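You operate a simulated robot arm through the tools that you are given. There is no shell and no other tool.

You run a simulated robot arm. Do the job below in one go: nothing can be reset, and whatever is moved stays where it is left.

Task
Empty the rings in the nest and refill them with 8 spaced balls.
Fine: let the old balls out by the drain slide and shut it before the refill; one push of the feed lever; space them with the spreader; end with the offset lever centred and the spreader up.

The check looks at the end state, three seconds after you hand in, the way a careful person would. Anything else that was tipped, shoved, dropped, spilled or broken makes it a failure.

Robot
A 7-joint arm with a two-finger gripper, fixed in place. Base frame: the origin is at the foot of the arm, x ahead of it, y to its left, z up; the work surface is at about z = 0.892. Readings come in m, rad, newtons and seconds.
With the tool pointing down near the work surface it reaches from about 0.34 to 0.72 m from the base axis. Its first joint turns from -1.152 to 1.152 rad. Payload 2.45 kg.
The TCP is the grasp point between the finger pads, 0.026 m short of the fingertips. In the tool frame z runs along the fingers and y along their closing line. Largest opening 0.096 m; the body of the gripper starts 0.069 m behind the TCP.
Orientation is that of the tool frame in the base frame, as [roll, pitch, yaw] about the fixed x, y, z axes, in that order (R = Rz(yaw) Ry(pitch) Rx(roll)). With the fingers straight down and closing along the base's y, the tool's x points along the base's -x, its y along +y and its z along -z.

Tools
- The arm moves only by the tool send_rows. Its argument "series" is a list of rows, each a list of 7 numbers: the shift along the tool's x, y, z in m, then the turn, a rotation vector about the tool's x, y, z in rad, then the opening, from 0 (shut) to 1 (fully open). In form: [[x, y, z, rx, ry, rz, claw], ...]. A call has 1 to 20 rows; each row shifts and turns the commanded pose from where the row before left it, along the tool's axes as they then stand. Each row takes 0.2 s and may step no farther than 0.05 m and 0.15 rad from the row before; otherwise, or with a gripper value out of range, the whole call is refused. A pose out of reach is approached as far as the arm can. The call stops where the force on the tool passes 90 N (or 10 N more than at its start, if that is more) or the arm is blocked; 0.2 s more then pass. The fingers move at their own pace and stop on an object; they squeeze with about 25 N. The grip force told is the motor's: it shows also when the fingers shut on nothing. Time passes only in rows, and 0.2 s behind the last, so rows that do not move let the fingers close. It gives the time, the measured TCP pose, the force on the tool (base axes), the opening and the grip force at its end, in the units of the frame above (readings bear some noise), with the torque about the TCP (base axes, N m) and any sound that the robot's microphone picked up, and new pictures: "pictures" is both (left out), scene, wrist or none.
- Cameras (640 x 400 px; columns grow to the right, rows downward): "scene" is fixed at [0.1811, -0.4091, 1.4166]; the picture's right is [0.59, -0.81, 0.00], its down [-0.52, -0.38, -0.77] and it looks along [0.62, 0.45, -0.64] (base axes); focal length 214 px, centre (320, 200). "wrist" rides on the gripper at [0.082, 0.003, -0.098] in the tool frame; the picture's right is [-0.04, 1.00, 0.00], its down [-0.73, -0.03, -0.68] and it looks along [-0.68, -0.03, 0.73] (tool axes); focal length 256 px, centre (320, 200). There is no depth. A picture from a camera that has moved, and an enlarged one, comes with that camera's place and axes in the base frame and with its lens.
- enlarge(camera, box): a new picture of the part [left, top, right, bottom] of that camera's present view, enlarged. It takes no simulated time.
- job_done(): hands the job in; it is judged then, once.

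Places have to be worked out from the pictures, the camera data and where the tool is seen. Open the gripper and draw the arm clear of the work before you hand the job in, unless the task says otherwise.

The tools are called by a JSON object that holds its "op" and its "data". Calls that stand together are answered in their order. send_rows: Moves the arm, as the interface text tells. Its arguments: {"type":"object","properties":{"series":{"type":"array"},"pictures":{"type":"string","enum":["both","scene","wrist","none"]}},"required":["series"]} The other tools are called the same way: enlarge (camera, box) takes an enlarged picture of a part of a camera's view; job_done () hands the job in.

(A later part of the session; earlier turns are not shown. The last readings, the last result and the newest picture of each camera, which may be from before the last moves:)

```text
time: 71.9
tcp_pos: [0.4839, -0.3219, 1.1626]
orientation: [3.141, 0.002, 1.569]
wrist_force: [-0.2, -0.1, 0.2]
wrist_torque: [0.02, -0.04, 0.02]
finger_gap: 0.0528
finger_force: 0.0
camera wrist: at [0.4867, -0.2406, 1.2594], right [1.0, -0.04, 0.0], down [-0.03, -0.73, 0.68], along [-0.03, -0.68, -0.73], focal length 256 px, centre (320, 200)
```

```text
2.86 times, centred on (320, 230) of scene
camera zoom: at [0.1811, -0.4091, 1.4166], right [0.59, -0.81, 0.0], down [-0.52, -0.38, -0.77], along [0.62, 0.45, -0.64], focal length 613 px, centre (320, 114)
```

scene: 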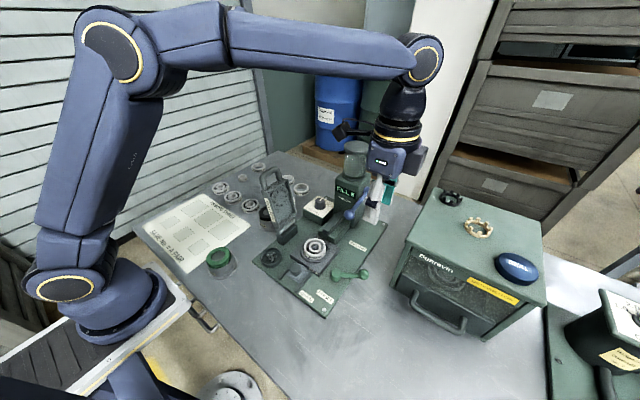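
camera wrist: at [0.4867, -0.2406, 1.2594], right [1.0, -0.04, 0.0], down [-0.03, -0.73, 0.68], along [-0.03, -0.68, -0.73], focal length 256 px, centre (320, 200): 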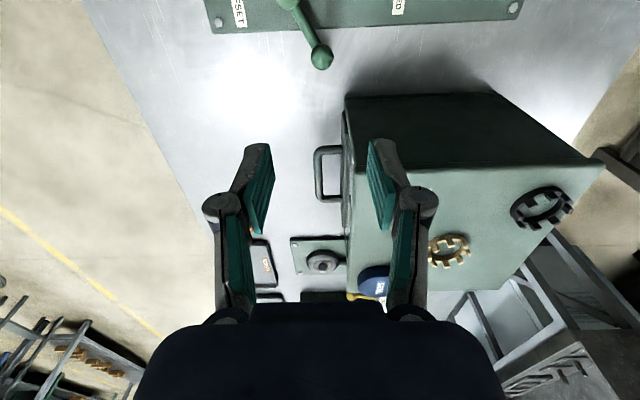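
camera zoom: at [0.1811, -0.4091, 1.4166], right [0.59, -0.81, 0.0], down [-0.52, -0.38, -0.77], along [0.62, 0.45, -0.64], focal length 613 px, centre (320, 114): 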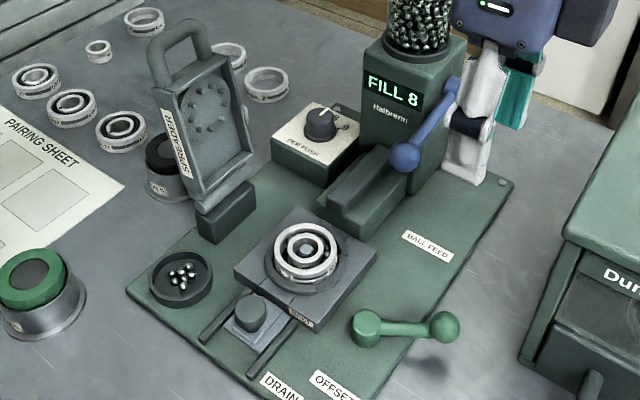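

The rings are centred with eight balls bunched on the far side, FILL 8. Now the spreader: I'll enlarge its handle to place it accurately.

{"op": "enlarge", "data": {"camera": "scene", "box": [250, 155, 310, 245]}}

{"op": "enlarge", "data": {"camera": "scene", "box": [255, 160, 295, 190]}}

```text
4.44 times, centred on (280, 200) of scene
camera zoom: at [0.1811, -0.4091, 1.4166], right [0.59, -0.81, 0.0], down [-0.52, -0.38, -0.77], along [0.62, 0.45, -0.64], focal length 953 px, centre (498, 200)
```

zoom: 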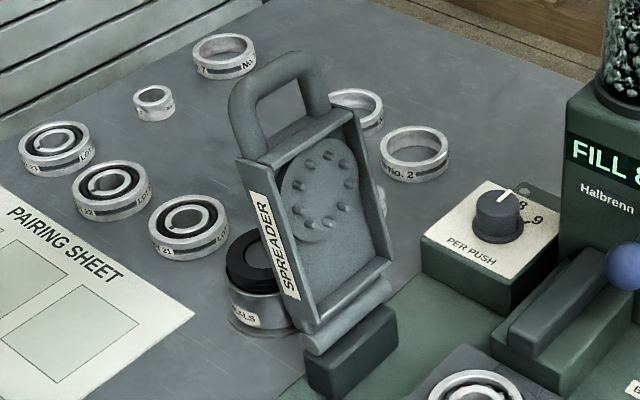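

```text
13.33 times, centred on (275, 175) of scene
camera zoom: at [0.1811, -0.4091, 1.4166], right [0.59, -0.81, 0.0], down [-0.52, -0.38, -0.77], along [0.62, 0.45, -0.64], focal length 2860 px, centre (920, 533)
```

zoom: 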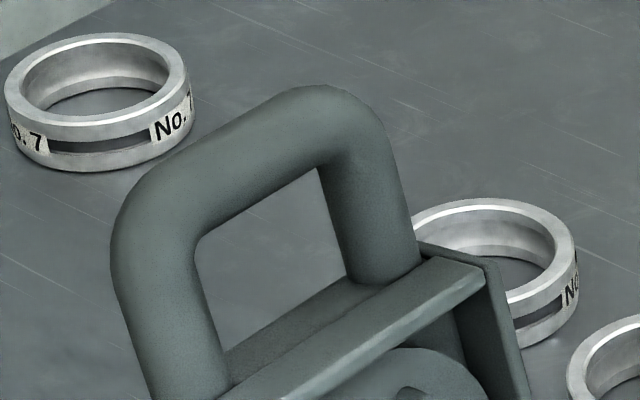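

Handle bar works out at about (0.476, -0.0335, 1.123) and the hinge at (y -0.0725, z 0.950), radius ≈0.177 m. I'll rise, turn back to zero yaw, and move above the bar.

{"op": "send_rows", "data": {"series": [[0, 0, -0.045, 0, 0, 0, 0.55], [0, 0, -0.045, 0, 0, 0, 0.55], [0, 0, 0, 0, 0, -0.1428, 0.55], [0, 0, 0, 0, 0, -0.1428, 0.55], [0, 0, 0, 0, 0, -0.1428, 0.55], [0, 0, 0, 0, 0, -0.1428, 0.55], [0, 0, 0, 0, 0, -0.1428, 0.55], [0, 0, 0, 0, 0, -0.1428, 0.55], [0, 0, 0, 0, 0, -0.1428, 0.55], [0, 0, 0, 0, 0, -0.1428, 0.55], [0, 0, 0, 0, 0, -0.1428, 0.55], [0, 0, 0, 0, 0, -0.1428, 0.55], [0, 0, 0, 0, 0, -0.1428, 0.55], [0.001, 0.048, 0, 0, 0, 0, 0.55], [0.001, 0.048, 0, 0, 0, 0, 0.55], [0.001, 0.048, 0, 0, 0, 0, 0.55], [0.001, 0.048, 0, 0, 0, 0, 0.55], [0.002, 0.048, 0, 0, 0, 0, 0.55], [0.002, 0.048, 0, 0, 0, 0, 0.55], [0, 0, 0, 0, 0, 0, 0.55]], "pictures": "both"}}

{"op": "enlarge", "data": {"camera": "wrist", "box": [240, 40, 400, 160]}}

```text
time: 76.1
tcp_pos: [0.4741, -0.0332, 1.2509]
orientation: [-3.139, -0.001, 3.14]
wrist_force: [0.7, -0.3, 0.1]
wrist_torque: [-0.03, 0.01, -0.01]
finger_gap: 0.0528
finger_force: 0.1
camera wrist: at [0.3932, -0.0308, 1.347], right [0.04, 1.0, 0.0], down [0.73, -0.03, 0.68], along [0.68, -0.03, -0.73], focal length 256 px, centre (320, 200)
```

scene: 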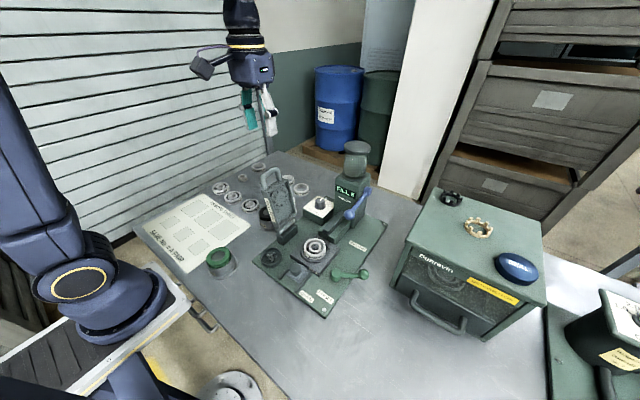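
wrist: 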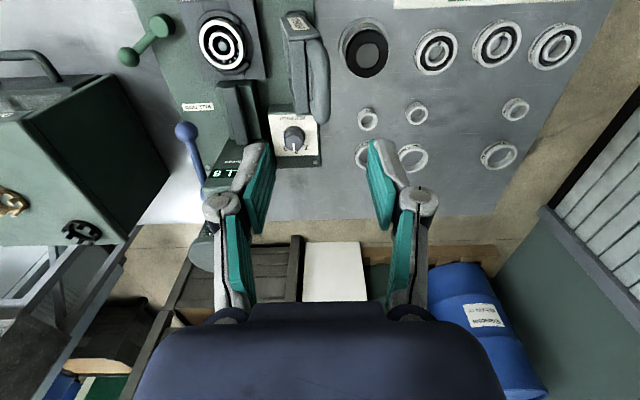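

```text
3.33 times, centred on (320, 100) of wrist
camera zoom: at [0.3932, -0.0308, 1.347], right [0.04, 1.0, 0.0], down [0.73, -0.03, 0.68], along [0.68, -0.03, -0.73], focal length 853 px, centre (320, 533)
```

zoom: 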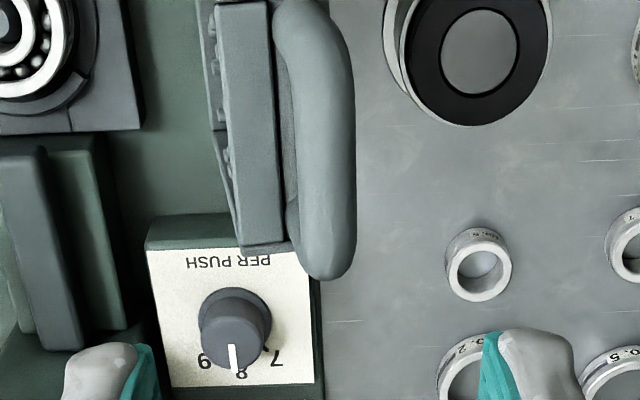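

I'll pin down the bar's near end too, so the fingers go centrally between the handle's legs.

{"op": "enlarge", "data": {"camera": "wrist", "box": [270, 0, 370, 80]}}

```text
5.00 times, centred on (320, 40) of wrist
camera zoom: at [0.3932, -0.0308, 1.347], right [0.04, 1.0, 0.0], down [0.73, -0.03, 0.68], along [0.68, -0.03, -0.73], focal length 1280 px, centre (320, 1000)
```

zoom: 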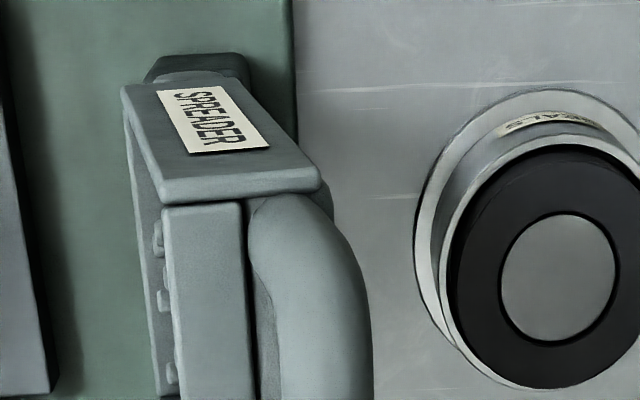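

The bar is centred at x≈0.474, y≈-0.033, with about 28 mm of clear loop below it. I'll lower the open fingers astride it, keeping the tips clear of the tray edge.

{"op": "send_rows", "data": {"series": [[0, 0, 0.0406, 0, 0, 0, 0.55], [0, 0, 0.0406, 0, 0, 0, 0.55], [0, 0, 0.0406, 0, 0, 0, 0.55], [0, 0, 0, 0, 0, 0, 0.55]], "pictures": "both"}}

{"op": "enlarge", "data": {"camera": "scene", "box": [240, 130, 320, 220]}}

{"op": "enlarge", "data": {"camera": "wrist", "box": [230, 80, 410, 240]}}

```text
time: 77.1
tcp_pos: [0.4753, -0.0346, 1.1293]
orientation: [3.141, 0.0, 3.141]
wrist_force: [0.5, -0.5, 0.1]
wrist_torque: [0.0, 0.02, 0.0]
finger_gap: 0.0525
finger_force: 0.0
camera wrist: at [0.3942, -0.0327, 1.226], right [0.04, 1.0, 0.0], down [0.73, -0.03, 0.68], along [0.68, -0.03, -0.73], focal length 256 px, centre (320, 200)
```

scene: 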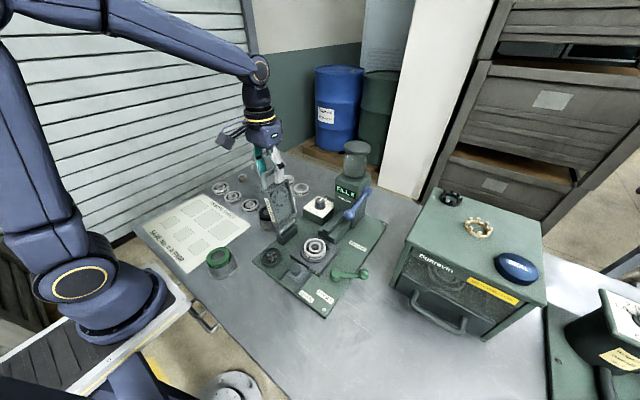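
wrist: 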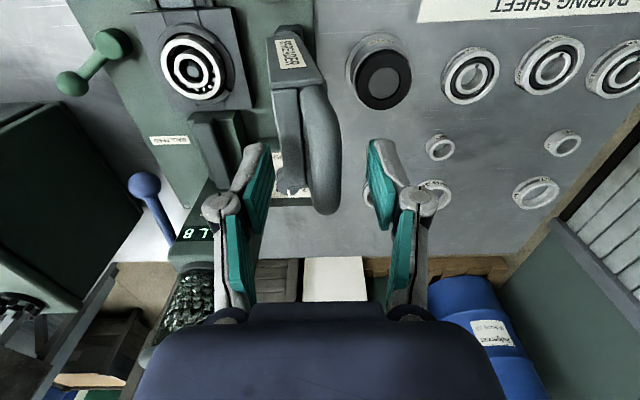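

```text
4.44 times, centred on (280, 175) of scene
camera zoom: at [0.1811, -0.4091, 1.4166], right [0.59, -0.81, 0.0], down [-0.52, -0.38, -0.77], along [0.62, 0.45, -0.64], focal length 953 px, centre (498, 311)
```

zoom: 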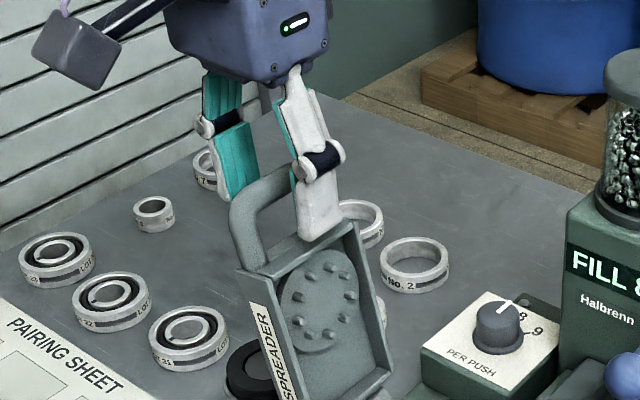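

```text
2.50 times, centred on (320, 160) of wrist
camera zoom: at [0.3942, -0.0327, 1.226], right [0.04, 1.0, 0.0], down [0.73, -0.03, 0.68], along [0.68, -0.03, -0.73], focal length 640 px, centre (320, 300)
```

zoom: 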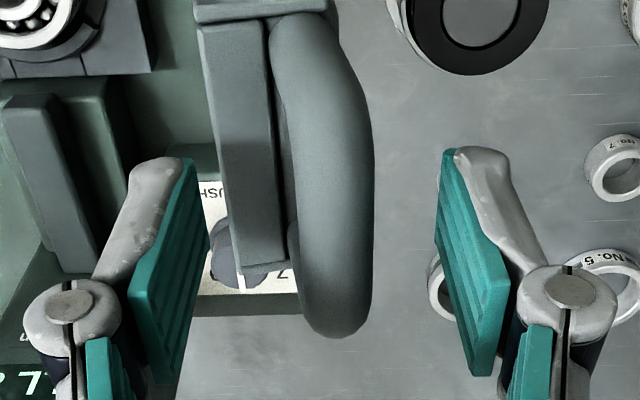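

The fingers straddle the bar. I'll shift 3 mm toward the robot to centre between the legs, then close on the bar.

{"op": "send_rows", "data": {"series": [[0.003, 0.0005, 0, 0, 0, 0, 0.5], [0, 0, 0, 0, 0, 0, 0.05], [0, 0, 0, 0, 0, 0, 0.05], [0, 0, 0, 0, 0, 0, 0.05], [0, 0, 0, 0, 0, 0, 0.05]], "pictures": "both"}}

{"op": "enlarge", "data": {"camera": "wrist", "box": [230, 80, 410, 240]}}

{"op": "enlarge", "data": {"camera": "scene", "box": [240, 130, 320, 220]}}

```text
time: 78.3
tcp_pos: [0.4723, -0.0343, 1.1295]
orientation: [-3.14, -0.001, 3.14]
wrist_force: [-0.6, -0.3, -0.2]
wrist_torque: [0.0, -0.15, -0.15]
finger_gap: 0.0142
finger_force: 40.7
camera wrist: at [0.3915, -0.0323, 1.226], right [0.04, 1.0, 0.0], down [0.73, -0.03, 0.68], along [0.68, -0.03, -0.73], focal length 256 px, centre (320, 200)
```

scene: 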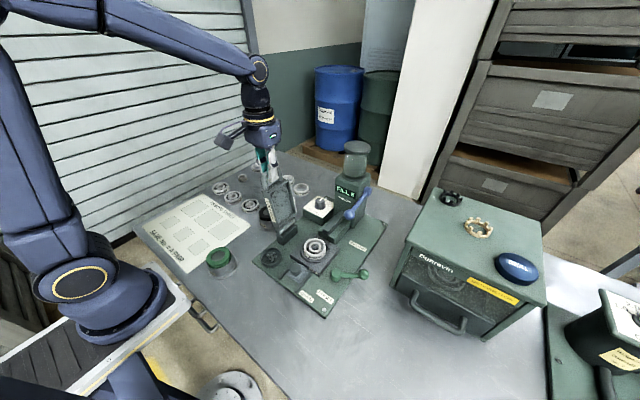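
wrist: 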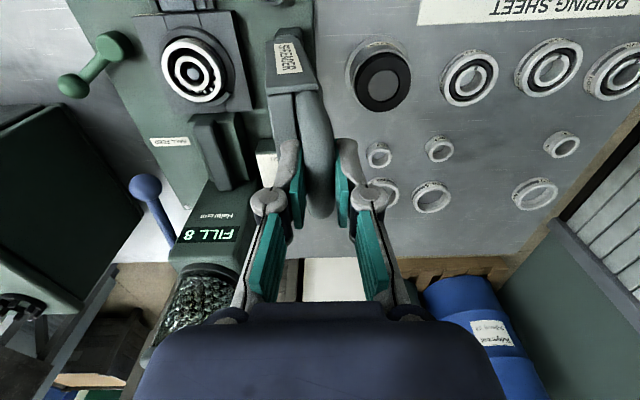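

```text
2.50 times, centred on (320, 160) of wrist
camera zoom: at [0.3915, -0.0323, 1.226], right [0.04, 1.0, 0.0], down [0.73, -0.03, 0.68], along [0.68, -0.03, -0.73], focal length 640 px, centre (320, 300)
```

zoom: 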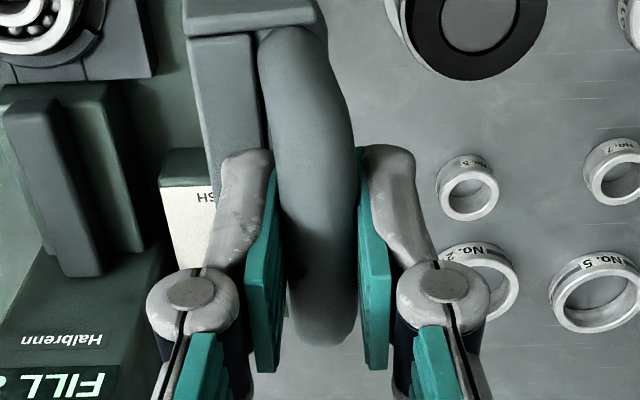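

```text
4.44 times, centred on (280, 175) of scene
camera zoom: at [0.181, -0.4091, 1.4166], right [0.59, -0.81, 0.0], down [-0.52, -0.38, -0.77], along [0.62, 0.45, -0.64], focal length 953 px, centre (498, 311)
```

zoom: 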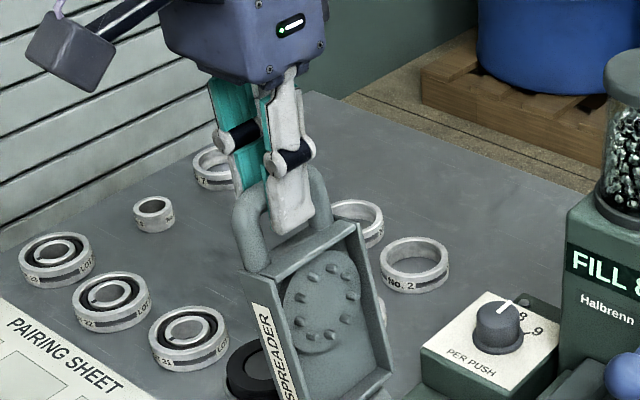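

The bar is gripped (gap 0.014). I'll start swinging it forward along its arc, reading the forces as I go.

{"op": "send_rows", "data": {"series": [[0, -0.0094, -0.0018, 0, 0, 0, 0.05], [0, -0.0096, -0.0014, 0, 0, 0, 0.05], [0, -0.0096, -0.0007, 0, 0, 0, 0.05], [0, -0.0096, -0.0003, 0, 0, 0, 0.05]], "pictures": "wrist"}}

{"op": "enlarge", "data": {"camera": "scene", "box": [250, 150, 350, 260]}}

```text
time: 79.3
tcp_pos: [0.4736, -0.0723, 1.1322]
orientation: [3.141, -0.003, 3.141]
wrist_force: [-9.7, 1.6, -9.7]
wrist_torque: [0.2, -0.4, 0.14]
finger_gap: 0.0146
finger_force: 40.9
camera wrist: at [0.3921, -0.07, 1.2293], right [0.04, 1.0, 0.0], down [0.74, -0.03, 0.68], along [0.68, -0.03, -0.74], focal length 256 px, centre (320, 200)
```

wrist: 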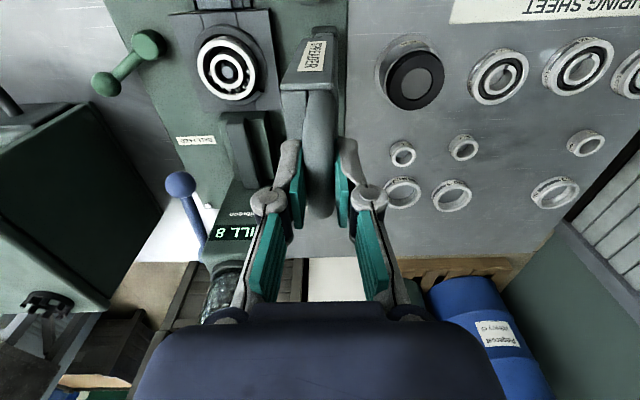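

```text
3.64 times, centred on (300, 205) of scene
camera zoom: at [0.1809, -0.4091, 1.4166], right [0.59, -0.81, 0.0], down [-0.52, -0.38, -0.77], along [0.62, 0.45, -0.64], focal length 780 px, centre (393, 182)
```

zoom: 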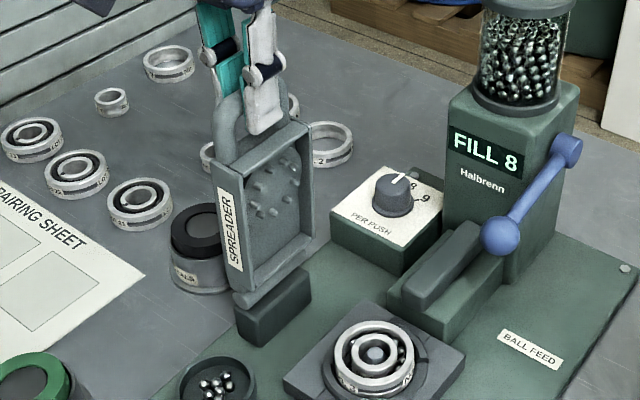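

The spreader is upright with modest forces (slight over-lift). I'll continue the arc to about 66°, correcting the height a little.

{"op": "send_rows", "data": {"series": [[0, -0.0093, 0.0008, 0, 0, 0, 0.05], [0, -0.0092, 0.001, 0, 0, 0, 0.05], [0, -0.0092, 0.0012, 0, 0, 0, 0.05], [0, -0.0091, 0.0017, 0, 0, 0, 0.05], [0, -0.009, 0.0021, 0, 0, 0, 0.05], [0, -0.0089, 0.0027, 0, 0, 0, 0.05], [0, -0.0087, 0.0031, 0, 0, 0, 0.05], [0, -0.0086, 0.0035, 0, 0, 0, 0.05]], "pictures": "wrist"}}

{"op": "enlarge", "data": {"camera": "scene", "box": [250, 150, 350, 260]}}

```text
time: 81.1
tcp_pos: [0.4732, -0.1446, 1.1155]
orientation: [-3.141, 0.0, 3.141]
wrist_force: [-2.0, 1.5, -2.3]
wrist_torque: [0.18, -0.23, 0.62]
finger_gap: 0.0146
finger_force: 40.6
camera wrist: at [0.3918, -0.142, 1.2132], right [0.04, 1.0, 0.0], down [0.73, -0.03, 0.68], along [0.68, -0.03, -0.73], focal length 256 px, centre (320, 200)
```

wrist: 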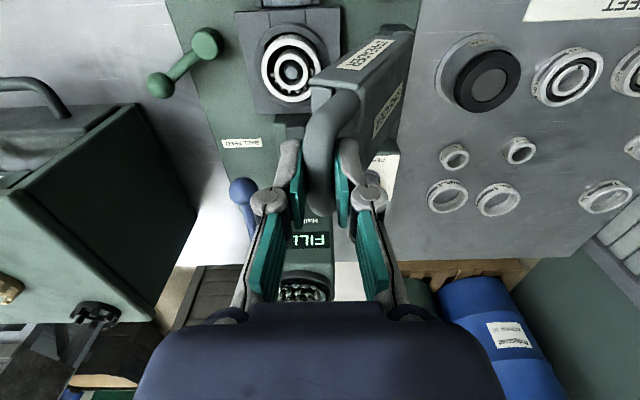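

```text
3.64 times, centred on (300, 205) of scene
camera zoom: at [0.181, -0.4091, 1.4166], right [0.59, -0.81, 0.0], down [-0.52, -0.38, -0.77], along [0.62, 0.45, -0.64], focal length 780 px, centre (393, 182)
```

zoom: 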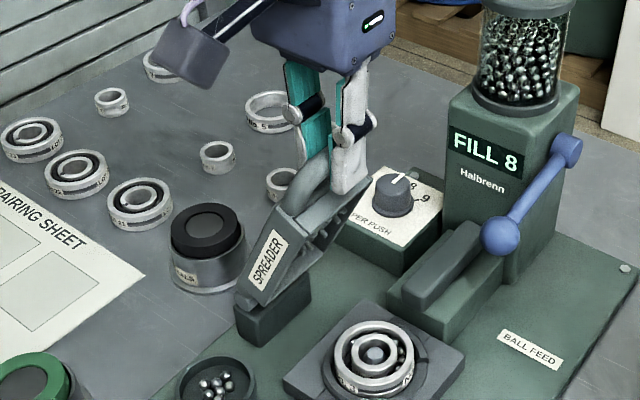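

Forces are small and it tracks well. I'll continue from 66° to about 48°.

{"op": "send_rows", "data": {"series": [[0, -0.0084, 0.004, 0, 0, 0, 0.05], [0, -0.0081, 0.0044, 0, 0, 0, 0.05], [0, -0.0079, 0.0049, 0, 0, 0, 0.05], [0, -0.0076, 0.0052, 0, 0, 0, 0.05], [0, -0.0074, 0.0056, 0, 0, 0, 0.05], [0, -0.007, 0.0061, 0, 0, 0, 0.05]], "pictures": "wrist"}}

{"op": "enlarge", "data": {"camera": "scene", "box": [250, 170, 370, 290]}}

```text
time: 82.5
tcp_pos: [0.4735, -0.1908, 1.0863]
orientation: [-3.141, 0.0, -3.141]
wrist_force: [-0.1, 5.2, -6.3]
wrist_torque: [0.27, -0.56, 0.94]
finger_gap: 0.0146
finger_force: 41.7
camera wrist: at [0.392, -0.1878, 1.1835], right [0.04, 1.0, 0.0], down [0.73, -0.03, 0.68], along [0.68, -0.03, -0.73], focal length 256 px, centre (320, 200)
```

wrist: 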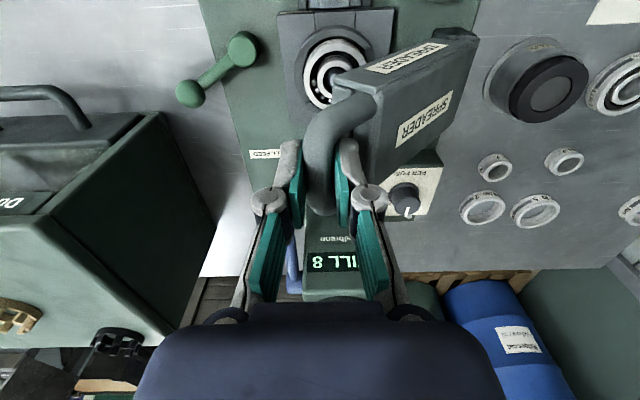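

```text
3.33 times, centred on (310, 230) of scene
camera zoom: at [0.1811, -0.4089, 1.4166], right [0.59, -0.81, 0.0], down [-0.52, -0.38, -0.77], along [0.62, 0.45, -0.64], focal length 715 px, centre (353, 100)
```

zoom: 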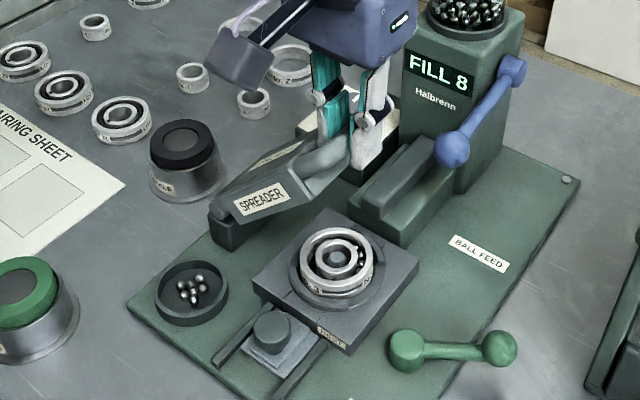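

Still tracking well. I'll carry on from 48° to about 30°.

{"op": "send_rows", "data": {"series": [[0, -0.0064, 0.0065, 0, 0, 0, 0.05], [0, -0.006, 0.0069, 0, 0, 0, 0.05], [0, -0.0059, 0.007, 0, 0, 0, 0.05], [0, -0.0056, 0.0074, 0, 0, 0, 0.05], [0, -0.0052, 0.0076, 0, 0, 0, 0.05], [0, -0.0049, 0.0079, 0, 0, 0, 0.05]], "pictures": "wrist"}}

{"op": "enlarge", "data": {"camera": "scene", "box": [250, 170, 370, 290]}}

```text
time: 83.9
tcp_pos: [0.4724, -0.2253, 1.0434]
orientation: [-3.14, -0.004, 3.139]
wrist_force: [-10.1, 2.8, -2.5]
wrist_torque: [0.13, -0.25, 0.97]
finger_gap: 0.0149
finger_force: 41.1
camera wrist: at [0.3925, -0.2225, 1.1399], right [0.04, 1.0, 0.0], down [0.74, -0.03, 0.68], along [0.68, -0.03, -0.74], focal length 256 px, centre (320, 200)
```

wrist: 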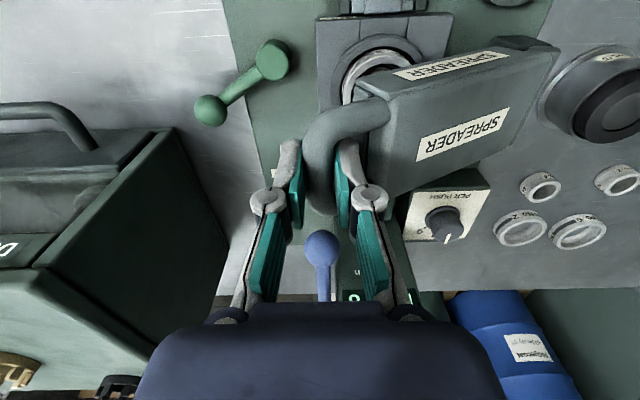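

```text
3.33 times, centred on (310, 230) of scene
camera zoom: at [0.1808, -0.409, 1.4166], right [0.59, -0.81, 0.0], down [-0.52, -0.38, -0.77], along [0.62, 0.45, -0.64], focal length 715 px, centre (353, 100)
```

zoom: 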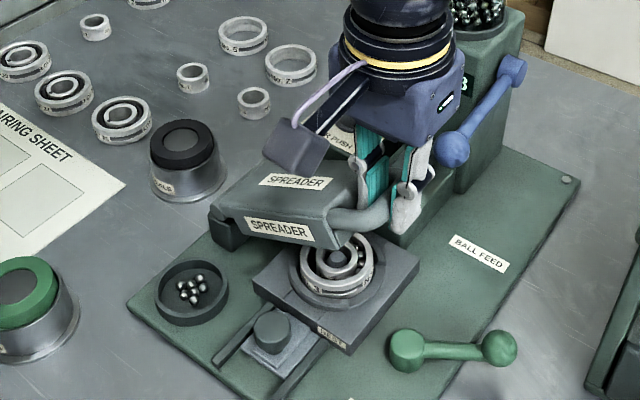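

At about 30° now with small forces. I'll continue to about 18°, then check for contact with the rings.

{"op": "send_rows", "data": {"series": [[0, -0.0044, 0.0081, 0, 0, 0, 0.05], [0, -0.004, 0.0084, 0, 0, 0, 0.05], [0, -0.0035, 0.0086, 0, 0, 0, 0.05], [0, -0.0031, 0.0087, 0, 0, 0, 0.05]], "pictures": "wrist"}}

{"op": "enlarge", "data": {"camera": "scene", "box": [250, 170, 370, 290]}}

```text
time: 84.9
tcp_pos: [0.472, -0.2387, 1.0107]
orientation: [-3.14, 0.003, 3.141]
wrist_force: [-1.5, 1.3, -1.1]
wrist_torque: [0.21, -0.28, 0.93]
finger_gap: 0.0149
finger_force: 40.5
camera wrist: at [0.3923, -0.2367, 1.1068], right [0.04, 1.0, 0.0], down [0.73, -0.03, 0.68], along [0.68, -0.03, -0.73], focal length 256 px, centre (320, 200)
```

wrist: 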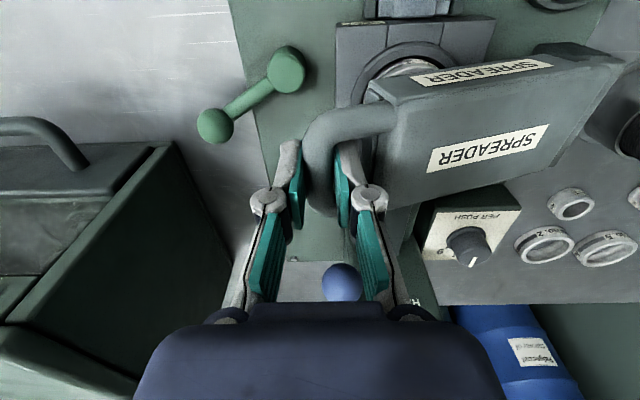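

```text
3.33 times, centred on (310, 230) of scene
camera zoom: at [0.181, -0.409, 1.4166], right [0.59, -0.81, 0.0], down [-0.52, -0.38, -0.77], along [0.62, 0.45, -0.64], focal length 715 px, centre (353, 100)
```

zoom: 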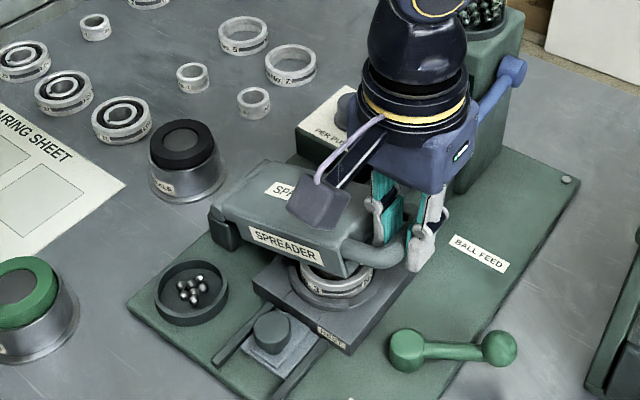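

Clear of the blue lever and nearly down. I'll lower in smaller steps now, watching for the seat.

{"op": "send_rows", "data": {"series": [[0, -0.0014, 0.0045, 0, 0, 0, 0.05], [0, -0.0013, 0.0044, 0, 0, 0, 0.05], [0, -0.0011, 0.0045, 0, 0, 0, 0.05], [0, -0.001, 0.0045, 0, 0, 0, 0.05]], "pictures": "none"}}

{"op": "enlarge", "data": {"camera": "scene", "box": [270, 210, 370, 290]}}

```text
time: 85.9
tcp_pos: [0.4743, -0.2435, 0.9921]
orientation: [-3.139, 0.0, -3.142]
wrist_force: [3.4, 5.3, -1.8]
wrist_torque: [0.15, -0.57, 0.99]
finger_gap: 0.0147
finger_force: 41.1
```

```text
5.00 times, centred on (320, 250) of scene
camera zoom: at [0.1812, -0.409, 1.4166], right [0.59, -0.81, 0.0], down [-0.52, -0.38, -0.77], along [0.62, 0.45, -0.64], focal length 1072 px, centre (320, -50)
```

zoom: 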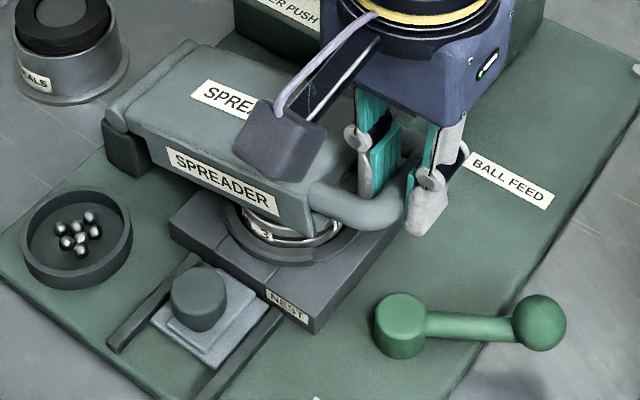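

No seat yet; I'll keep lowering, with less sideways motion.

{"op": "send_rows", "data": {"series": [[0, -0.0004, 0.0045, 0, 0, 0, 0.05], [0, -0.0004, 0.0045, 0, 0, 0, 0.05], [0, -0.0003, 0.0045, 0, 0, 0, 0.05]], "pictures": "wrist"}}

{"op": "enlarge", "data": {"camera": "scene", "box": [270, 210, 370, 290]}}

```text
time: 86.7
tcp_pos: [0.4734, -0.2464, 0.979]
orientation: [-3.138, 0.003, -3.141]
wrist_force: [8.0, -0.6, -1.0]
wrist_torque: [0.07, -0.2, 1.02]
finger_gap: 0.0148
finger_force: 41.4
camera wrist: at [0.3923, -0.2438, 1.0754], right [0.04, 1.0, 0.0], down [0.73, -0.03, 0.68], along [0.68, -0.03, -0.73], focal length 256 px, centre (320, 200)
```

wrist: 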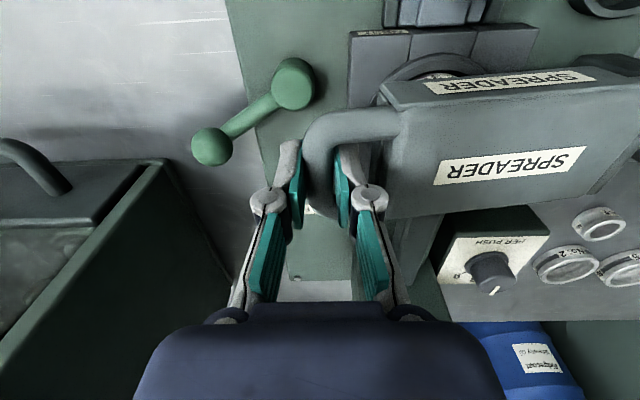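

```text
5.00 times, centred on (320, 250) of scene
camera zoom: at [0.1813, -0.4091, 1.4165], right [0.59, -0.81, 0.0], down [-0.52, -0.38, -0.77], along [0.62, 0.45, -0.64], focal length 1072 px, centre (320, -50)
```

zoom: 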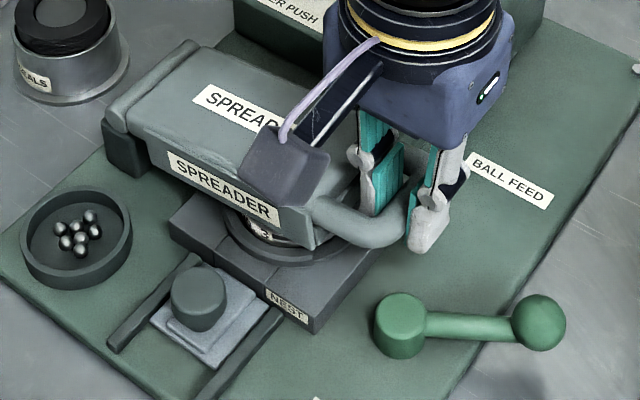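

It's still coming down freely. I'll continue in 4 mm steps.

{"op": "send_rows", "data": {"series": [[0, -0.0003, 0.004, 0, 0, 0, 0.05], [0, -0.0002, 0.004, 0, 0, 0, 0.05]], "pictures": "none"}}

{"op": "enlarge", "data": {"camera": "scene", "box": [270, 210, 370, 290]}}

```text
time: 87.3
tcp_pos: [0.4729, -0.2477, 0.9706]
orientation: [-3.136, 0.0, 3.139]
wrist_force: [10.8, -9.6, 0.4]
wrist_torque: [-0.01, -0.09, 1.05]
finger_gap: 0.0153
finger_force: 40.8
```

```text
5.00 times, centred on (320, 250) of scene
camera zoom: at [0.1814, -0.4094, 1.4164], right [0.59, -0.81, 0.0], down [-0.52, -0.38, -0.77], along [0.62, 0.45, -0.64], focal length 1072 px, centre (320, -50)
```

zoom: 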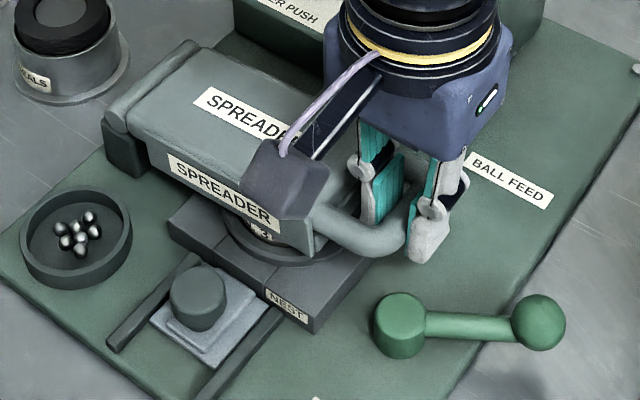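

Now slightly more reach is wanted in -y. I'll adjust and continue down 6 mm more.

{"op": "send_rows", "data": {"series": [[0, -0.0008, 0.003, 0, 0, 0, 0.05], [0, -0.0003, 0.003, 0, 0, 0, 0.05]], "pictures": "wrist"}}

{"op": "enlarge", "data": {"camera": "scene", "box": [270, 210, 370, 290]}}

```text
time: 87.9
tcp_pos: [0.4733, -0.2469, 0.9666]
orientation: [-3.139, 0.0, 3.14]
wrist_force: [9.1, -13.6, -0.5]
wrist_torque: [-0.04, -0.66, 1.02]
finger_gap: 0.0147
finger_force: 41.0
camera wrist: at [0.3922, -0.2449, 1.0615], right [0.04, 1.0, 0.0], down [0.73, -0.03, 0.68], along [0.68, -0.03, -0.73], focal length 256 px, centre (320, 200)
```

wrist: 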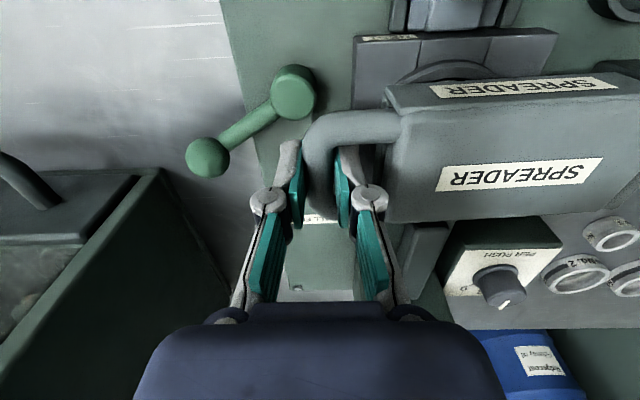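

```text
5.00 times, centred on (320, 250) of scene
camera zoom: at [0.1813, -0.4095, 1.4164], right [0.59, -0.81, 0.0], down [-0.52, -0.38, -0.77], along [0.62, 0.45, -0.64], focal length 1072 px, centre (320, -50)
```

zoom: 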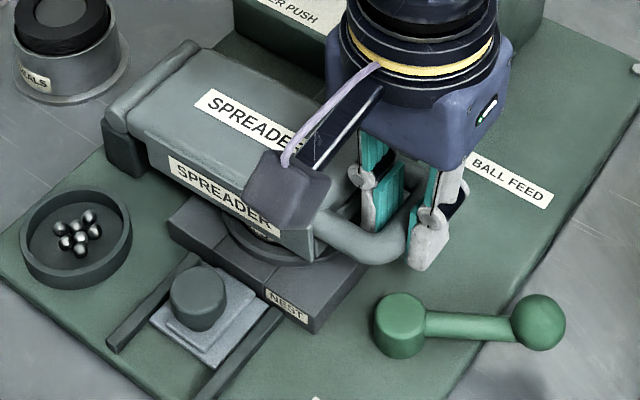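

Not seated yet, and the bar wants about a millimetre further out. I'll correct that and keep lowering.

{"op": "send_rows", "data": {"series": [[0, -0.001, 0.002, 0, 0, 0, 0.05], [0, -0.0005, 0.003, 0, 0, 0, 0.05], [0, 0, 0, 0, 0, 0, 0.05]], "pictures": "none"}}

{"op": "enlarge", "data": {"camera": "scene", "box": [270, 210, 370, 290]}}

```text
time: 88.7
tcp_pos: [0.4743, -0.248, 0.9602]
orientation: [3.141, -0.001, -3.14]
wrist_force: [4.7, -8.0, -0.4]
wrist_torque: [-0.06, -0.49, 1.02]
finger_gap: 0.015
finger_force: 41.0
```

```text
5.00 times, centred on (320, 250) of scene
camera zoom: at [0.1812, -0.4093, 1.4165], right [0.59, -0.81, 0.0], down [-0.52, -0.38, -0.77], along [0.62, 0.45, -0.64], focal length 1072 px, centre (320, -50)
```

zoom: 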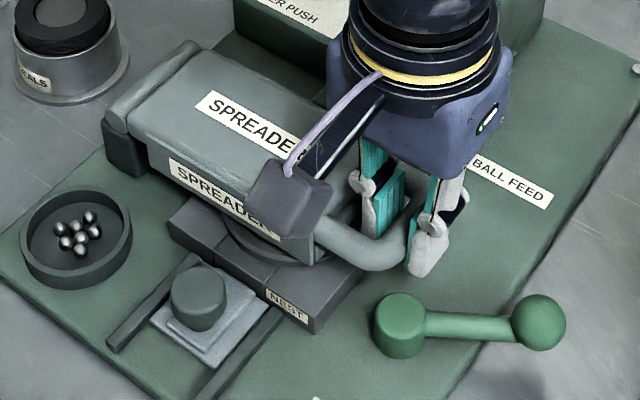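

The bar is near z≈0.954 and still no seating force. I'll continue in 2 mm steps.

{"op": "send_rows", "data": {"series": [[0, -0.0006, 0.002, 0, 0, 0, 0.05], [0, -0.0002, 0.002, 0, 0, 0, 0.05], [0, 0, 0, 0, 0, 0, 0.05]], "pictures": "wrist"}}

{"op": "enlarge", "data": {"camera": "scene", "box": [270, 210, 370, 290]}}

{"op": "enlarge", "data": {"camera": "wrist", "box": [220, 60, 420, 220]}}

```text
time: 89.5
tcp_pos: [0.4738, -0.2475, 0.9559]
orientation: [-3.141, -0.001, 3.141]
wrist_force: [-0.4, 4.1, 20.3]
wrist_torque: [0.01, 0.82, 1.06]
finger_gap: 0.015
finger_force: 40.9
camera wrist: at [0.3923, -0.2458, 1.0534], right [0.04, 1.0, 0.0], down [0.73, -0.03, 0.68], along [0.68, -0.03, -0.73], focal length 256 px, centre (320, 200)
```

wrist: 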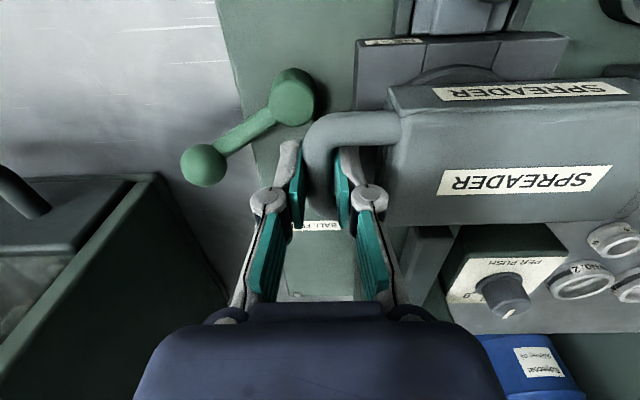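

```text
5.00 times, centred on (320, 250) of scene
camera zoom: at [0.1808, -0.4088, 1.4167], right [0.59, -0.81, 0.0], down [-0.52, -0.38, -0.77], along [0.62, 0.45, -0.64], focal length 1072 px, centre (320, -50)
```

zoom: 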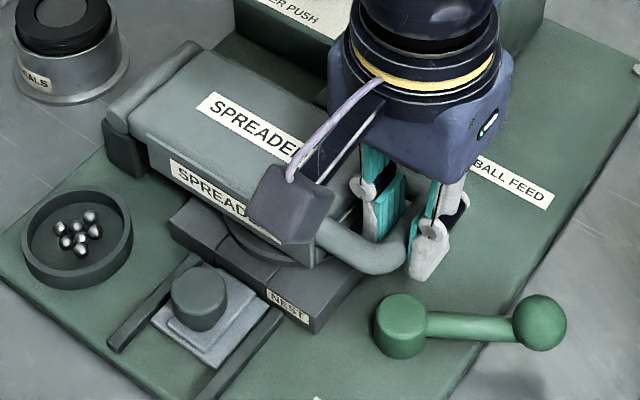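

```text
2.50 times, centred on (320, 140) of wrist
camera zoom: at [0.3923, -0.2458, 1.0534], right [0.04, 1.0, 0.0], down [0.73, -0.03, 0.68], along [0.68, -0.03, -0.73], focal length 640 px, centre (320, 350)
```

zoom: 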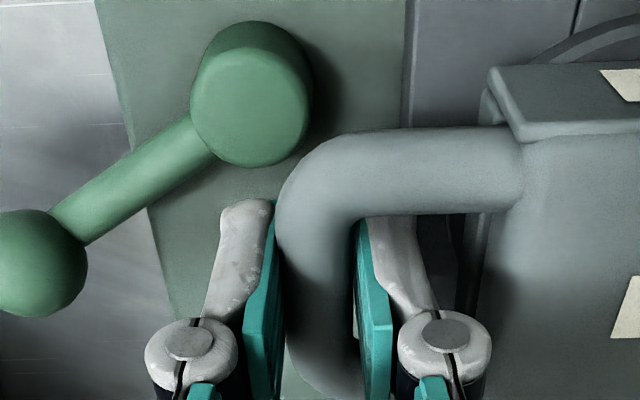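

A 20 N push-back shows the spreader meeting its seat. I'll press a touch more and hold briefly so it seats fully.

{"op": "send_rows", "data": {"series": [[0, 0, 0.0015, 0, 0, 0, 0.05], [0, 0, 0, 0, 0, 0, 0.05], [0, 0, 0, 0, 0, 0, 0.05]], "pictures": "none"}}

{"op": "enlarge", "data": {"camera": "scene", "box": [260, 210, 360, 290]}}

```text
time: 90.3
tcp_pos: [0.4733, -0.2481, 0.955]
orientation: [-3.142, -0.001, 3.141]
wrist_force: [-4.5, 14.5, 28.5]
wrist_torque: [0.19, -0.04, 1.01]
finger_gap: 0.0148
finger_force: 41.2
```

```text
5.00 times, centred on (310, 250) of scene
camera zoom: at [0.1805, -0.4085, 1.4168], right [0.59, -0.81, 0.0], down [-0.52, -0.38, -0.77], along [0.62, 0.45, -0.64], focal length 1072 px, centre (370, -50)
```

zoom: 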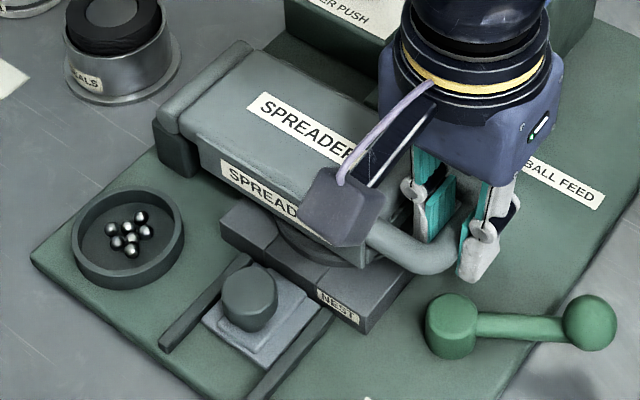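

It's seated at about 28 N. Now I'll raise it back along the same arc, first part, and check the rings.

{"op": "send_rows", "data": {"series": [[0, 0.0008, -0.0055, 0, 0, 0, 0.05], [0, 0.0015, -0.005, 0, 0, 0, 0.05], [0, 0.0011, -0.006, 0, 0, 0, 0.05], [0, 0.0005, -0.008, 0, 0, 0, 0.05], [0, 0.0003, -0.0045, 0, 0, 0, 0.05], [0, 0.0008, -0.009, 0, 0, 0, 0.05], [0, 0.0021, -0.009, 0, 0, 0, 0.05], [0, 0.0027, -0.0089, 0, 0, 0, 0.05]], "pictures": "none"}}

{"op": "enlarge", "data": {"camera": "scene", "box": [270, 210, 370, 290]}}

```text
time: 92.1
tcp_pos: [0.4735, -0.2391, 1.011]
orientation: [3.14, 0.0, 3.142]
wrist_force: [7.1, 6.9, -4.1]
wrist_torque: [-0.04, 0.32, 1.01]
finger_gap: 0.0149
finger_force: 41.6
```

```text
5.00 times, centred on (320, 250) of scene
camera zoom: at [0.1813, -0.4089, 1.4166], right [0.59, -0.81, 0.0], down [-0.52, -0.38, -0.77], along [0.62, 0.45, -0.64], focal length 1072 px, centre (320, -50)
```

zoom: 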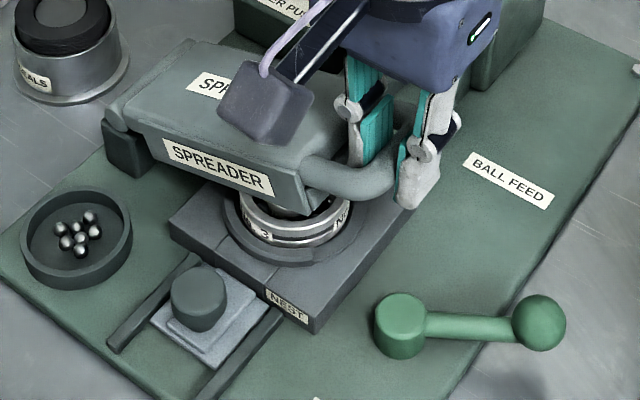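

The spreader lifts cleanly with small forces. I'll keep raising it along the arc.

{"op": "send_rows", "data": {"series": [[0, 0.0031, -0.0087, 0, 0, 0, 0.05], [0, 0.0035, -0.0086, 0, 0, 0, 0.05], [0, 0.004, -0.0084, 0, 0, 0, 0.05], [0, 0.0044, -0.0081, 0, 0, 0, 0.05], [0, 0.0049, -0.0079, 0, 0, 0, 0.05], [0, 0.0052, -0.0076, 0, 0, 0, 0.05], [0, 0.0056, -0.0074, 0, 0, 0, 0.05], [0, 0.0059, -0.007, 0, 0, 0, 0.05], [0, 0.006, -0.0069, 0, 0, 0, 0.05], [0, 0.0064, -0.0065, 0, 0, 0, 0.05]], "pictures": "none"}}

{"op": "enlarge", "data": {"camera": "scene", "box": [250, 170, 370, 290]}}

{"op": "enlarge", "data": {"camera": "scene", "box": [295, 230, 335, 265]}}

```text
time: 94.3
tcp_pos: [0.4733, -0.19, 1.0881]
orientation: [-3.141, 0.0, 3.14]
wrist_force: [-10.2, 7.5, -10.9]
wrist_torque: [-0.03, 0.58, 0.97]
finger_gap: 0.0147
finger_force: 41.3
```

```text
3.33 times, centred on (310, 230) of scene
camera zoom: at [0.1809, -0.4089, 1.4166], right [0.59, -0.81, 0.0], down [-0.52, -0.38, -0.77], along [0.62, 0.45, -0.64], focal length 715 px, centre (353, 100)
```

zoom: 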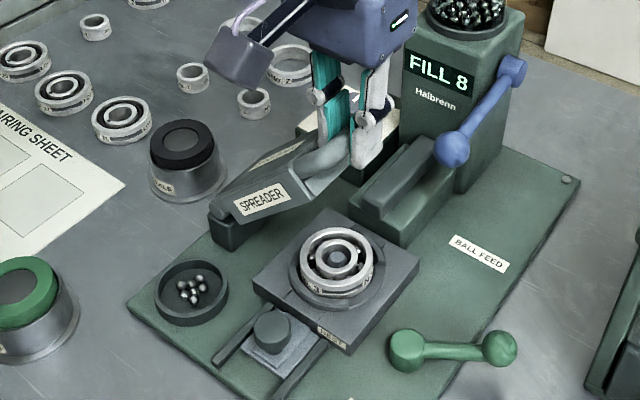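

```text
11.43 times, centred on (315, 248) of scene
camera zoom: at [0.1809, -0.4089, 1.4166], right [0.59, -0.81, 0.0], down [-0.52, -0.38, -0.77], along [0.62, 0.45, -0.64], focal length 2451 px, centre (377, -343)
```

zoom: 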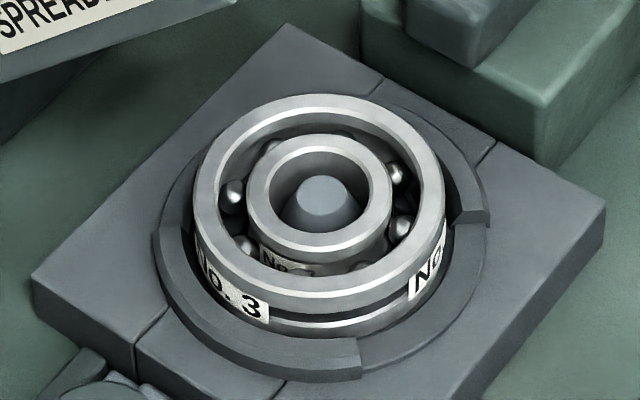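

The balls are now spaced around the rings. I'll carry on raising the spreader toward its open rest.

{"op": "send_rows", "data": {"series": [[0, 0.007, -0.0058, 0, 0, 0, 0.05], [0, 0.0074, -0.0053, 0, 0, 0, 0.05], [0, 0.0076, -0.005, 0, 0, 0, 0.05], [0, 0.0079, -0.0047, 0, 0, 0, 0.05], [0, 0.0081, -0.0044, 0, 0, 0, 0.05], [0, 0.0084, -0.004, 0, 0, 0, 0.05], [0, 0.0086, -0.0035, 0, 0, 0, 0.05], [0, 0.0087, -0.0031, 0, 0, 0, 0.05], [0, 0.0089, -0.0027, 0, 0, 0, 0.05], [0, 0.009, -0.0021, 0, 0, 0, 0.05], [0, 0.0091, -0.0017, 0, 0, 0, 0.05], [0, 0.0092, -0.0012, 0, 0, 0, 0.05]], "pictures": "none"}}

{"op": "enlarge", "data": {"camera": "scene", "box": [250, 150, 350, 260]}}

```text
time: 96.9
tcp_pos: [0.4733, -0.0898, 1.1306]
orientation: [-3.14, 0.004, 3.139]
wrist_force: [2.8, -3.7, 27.9]
wrist_torque: [-0.03, -0.43, 0.25]
finger_gap: 0.0146
finger_force: 40.9
```

```text
3.64 times, centred on (300, 205) of scene
camera zoom: at [0.1807, -0.4091, 1.4166], right [0.59, -0.81, 0.0], down [-0.52, -0.38, -0.77], along [0.62, 0.45, -0.64], focal length 780 px, centre (393, 182)
```

zoom: 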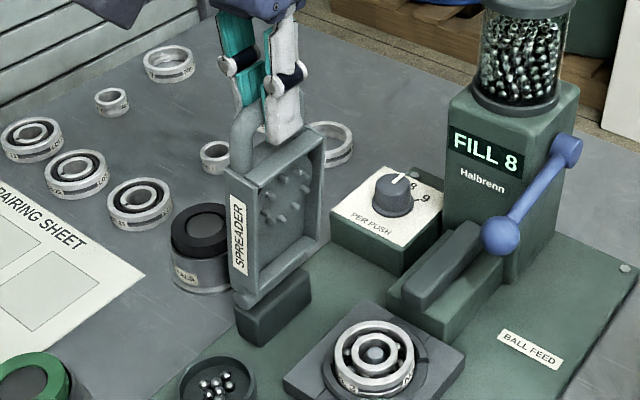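

I'm pressing down slightly on the bar (28 N), so I'll lift a bit more while finishing the swing past vertical.

{"op": "send_rows", "data": {"series": [[0, 0.0092, -0.0022, 0, 0, 0, 0.05], [0, 0.0093, -0.0018, 0, 0, 0, 0.05], [0, 0.0096, -0.0003, 0, 0, 0, 0.05], [0, 0.0096, 0.0007, 0, 0, 0, 0.05]], "pictures": "none"}}

{"op": "enlarge", "data": {"camera": "scene", "box": [250, 150, 350, 260]}}

```text
time: 97.9
tcp_pos: [0.4733, -0.0531, 1.1317]
orientation: [-3.141, -0.004, 3.14]
wrist_force: [15.4, -1.3, -19.2]
wrist_torque: [-0.11, 0.0, 0.0]
finger_gap: 0.0148
finger_force: 40.2
```

```text
3.64 times, centred on (300, 205) of scene
camera zoom: at [0.1819, -0.4092, 1.4164], right [0.59, -0.81, 0.0], down [-0.52, -0.38, -0.77], along [0.62, 0.45, -0.64], focal length 780 px, centre (393, 182)
```

zoom: 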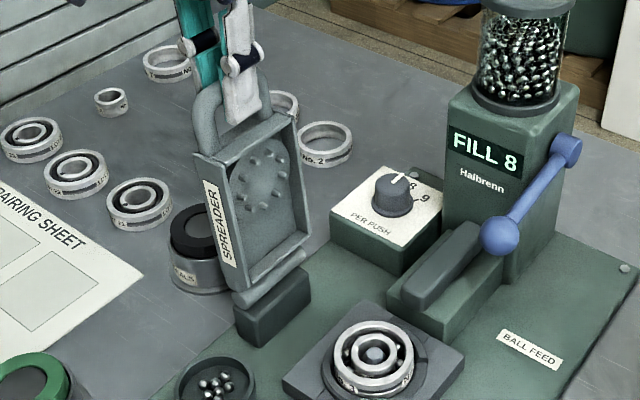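

It's past vertical. Two more steps with the height corrected should bring it to its rest.

{"op": "send_rows", "data": {"series": [[0, 0.0096, 0.003, 0, 0, 0, 0.05], [0, 0.008, 0.0025, 0, 0, 0, 0.05], [0, 0, 0, 0, 0, 0, 0.05]], "pictures": "wrist"}}

{"op": "enlarge", "data": {"camera": "scene", "box": [250, 150, 350, 260]}}

```text
time: 98.7
tcp_pos: [0.4719, -0.0339, 1.1301]
orientation: [-3.141, 0.002, 3.141]
wrist_force: [1.2, 3.7, 18.2]
wrist_torque: [0.01, 0.69, -0.22]
finger_gap: 0.0144
finger_force: 40.6
camera wrist: at [0.392, -0.0315, 1.2259], right [0.04, 1.0, 0.0], down [0.73, -0.03, 0.68], along [0.68, -0.03, -0.73], focal length 256 px, centre (320, 200)
```

wrist: 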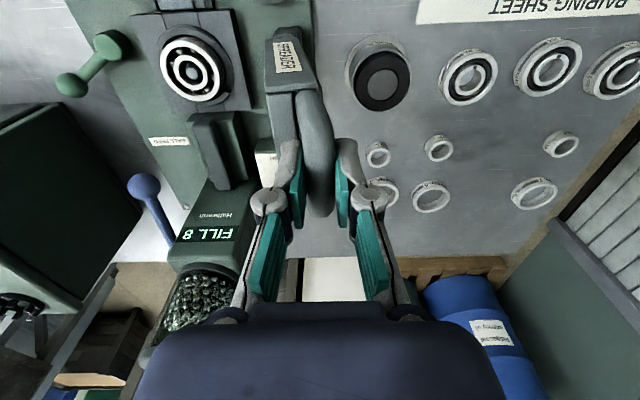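

```text
3.64 times, centred on (300, 205) of scene
camera zoom: at [0.1809, -0.4089, 1.4166], right [0.59, -0.81, 0.0], down [-0.52, -0.38, -0.77], along [0.62, 0.45, -0.64], focal length 780 px, centre (393, 182)
```

zoom: 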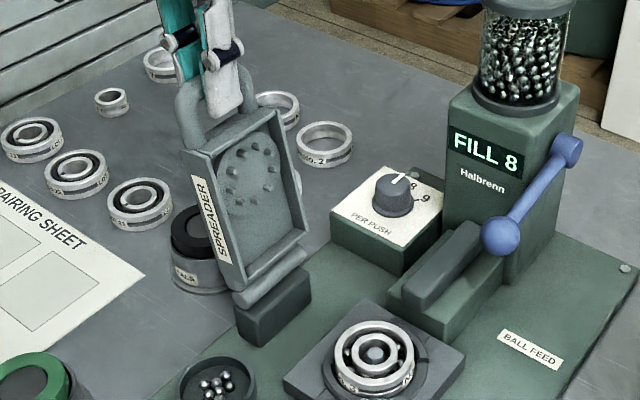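

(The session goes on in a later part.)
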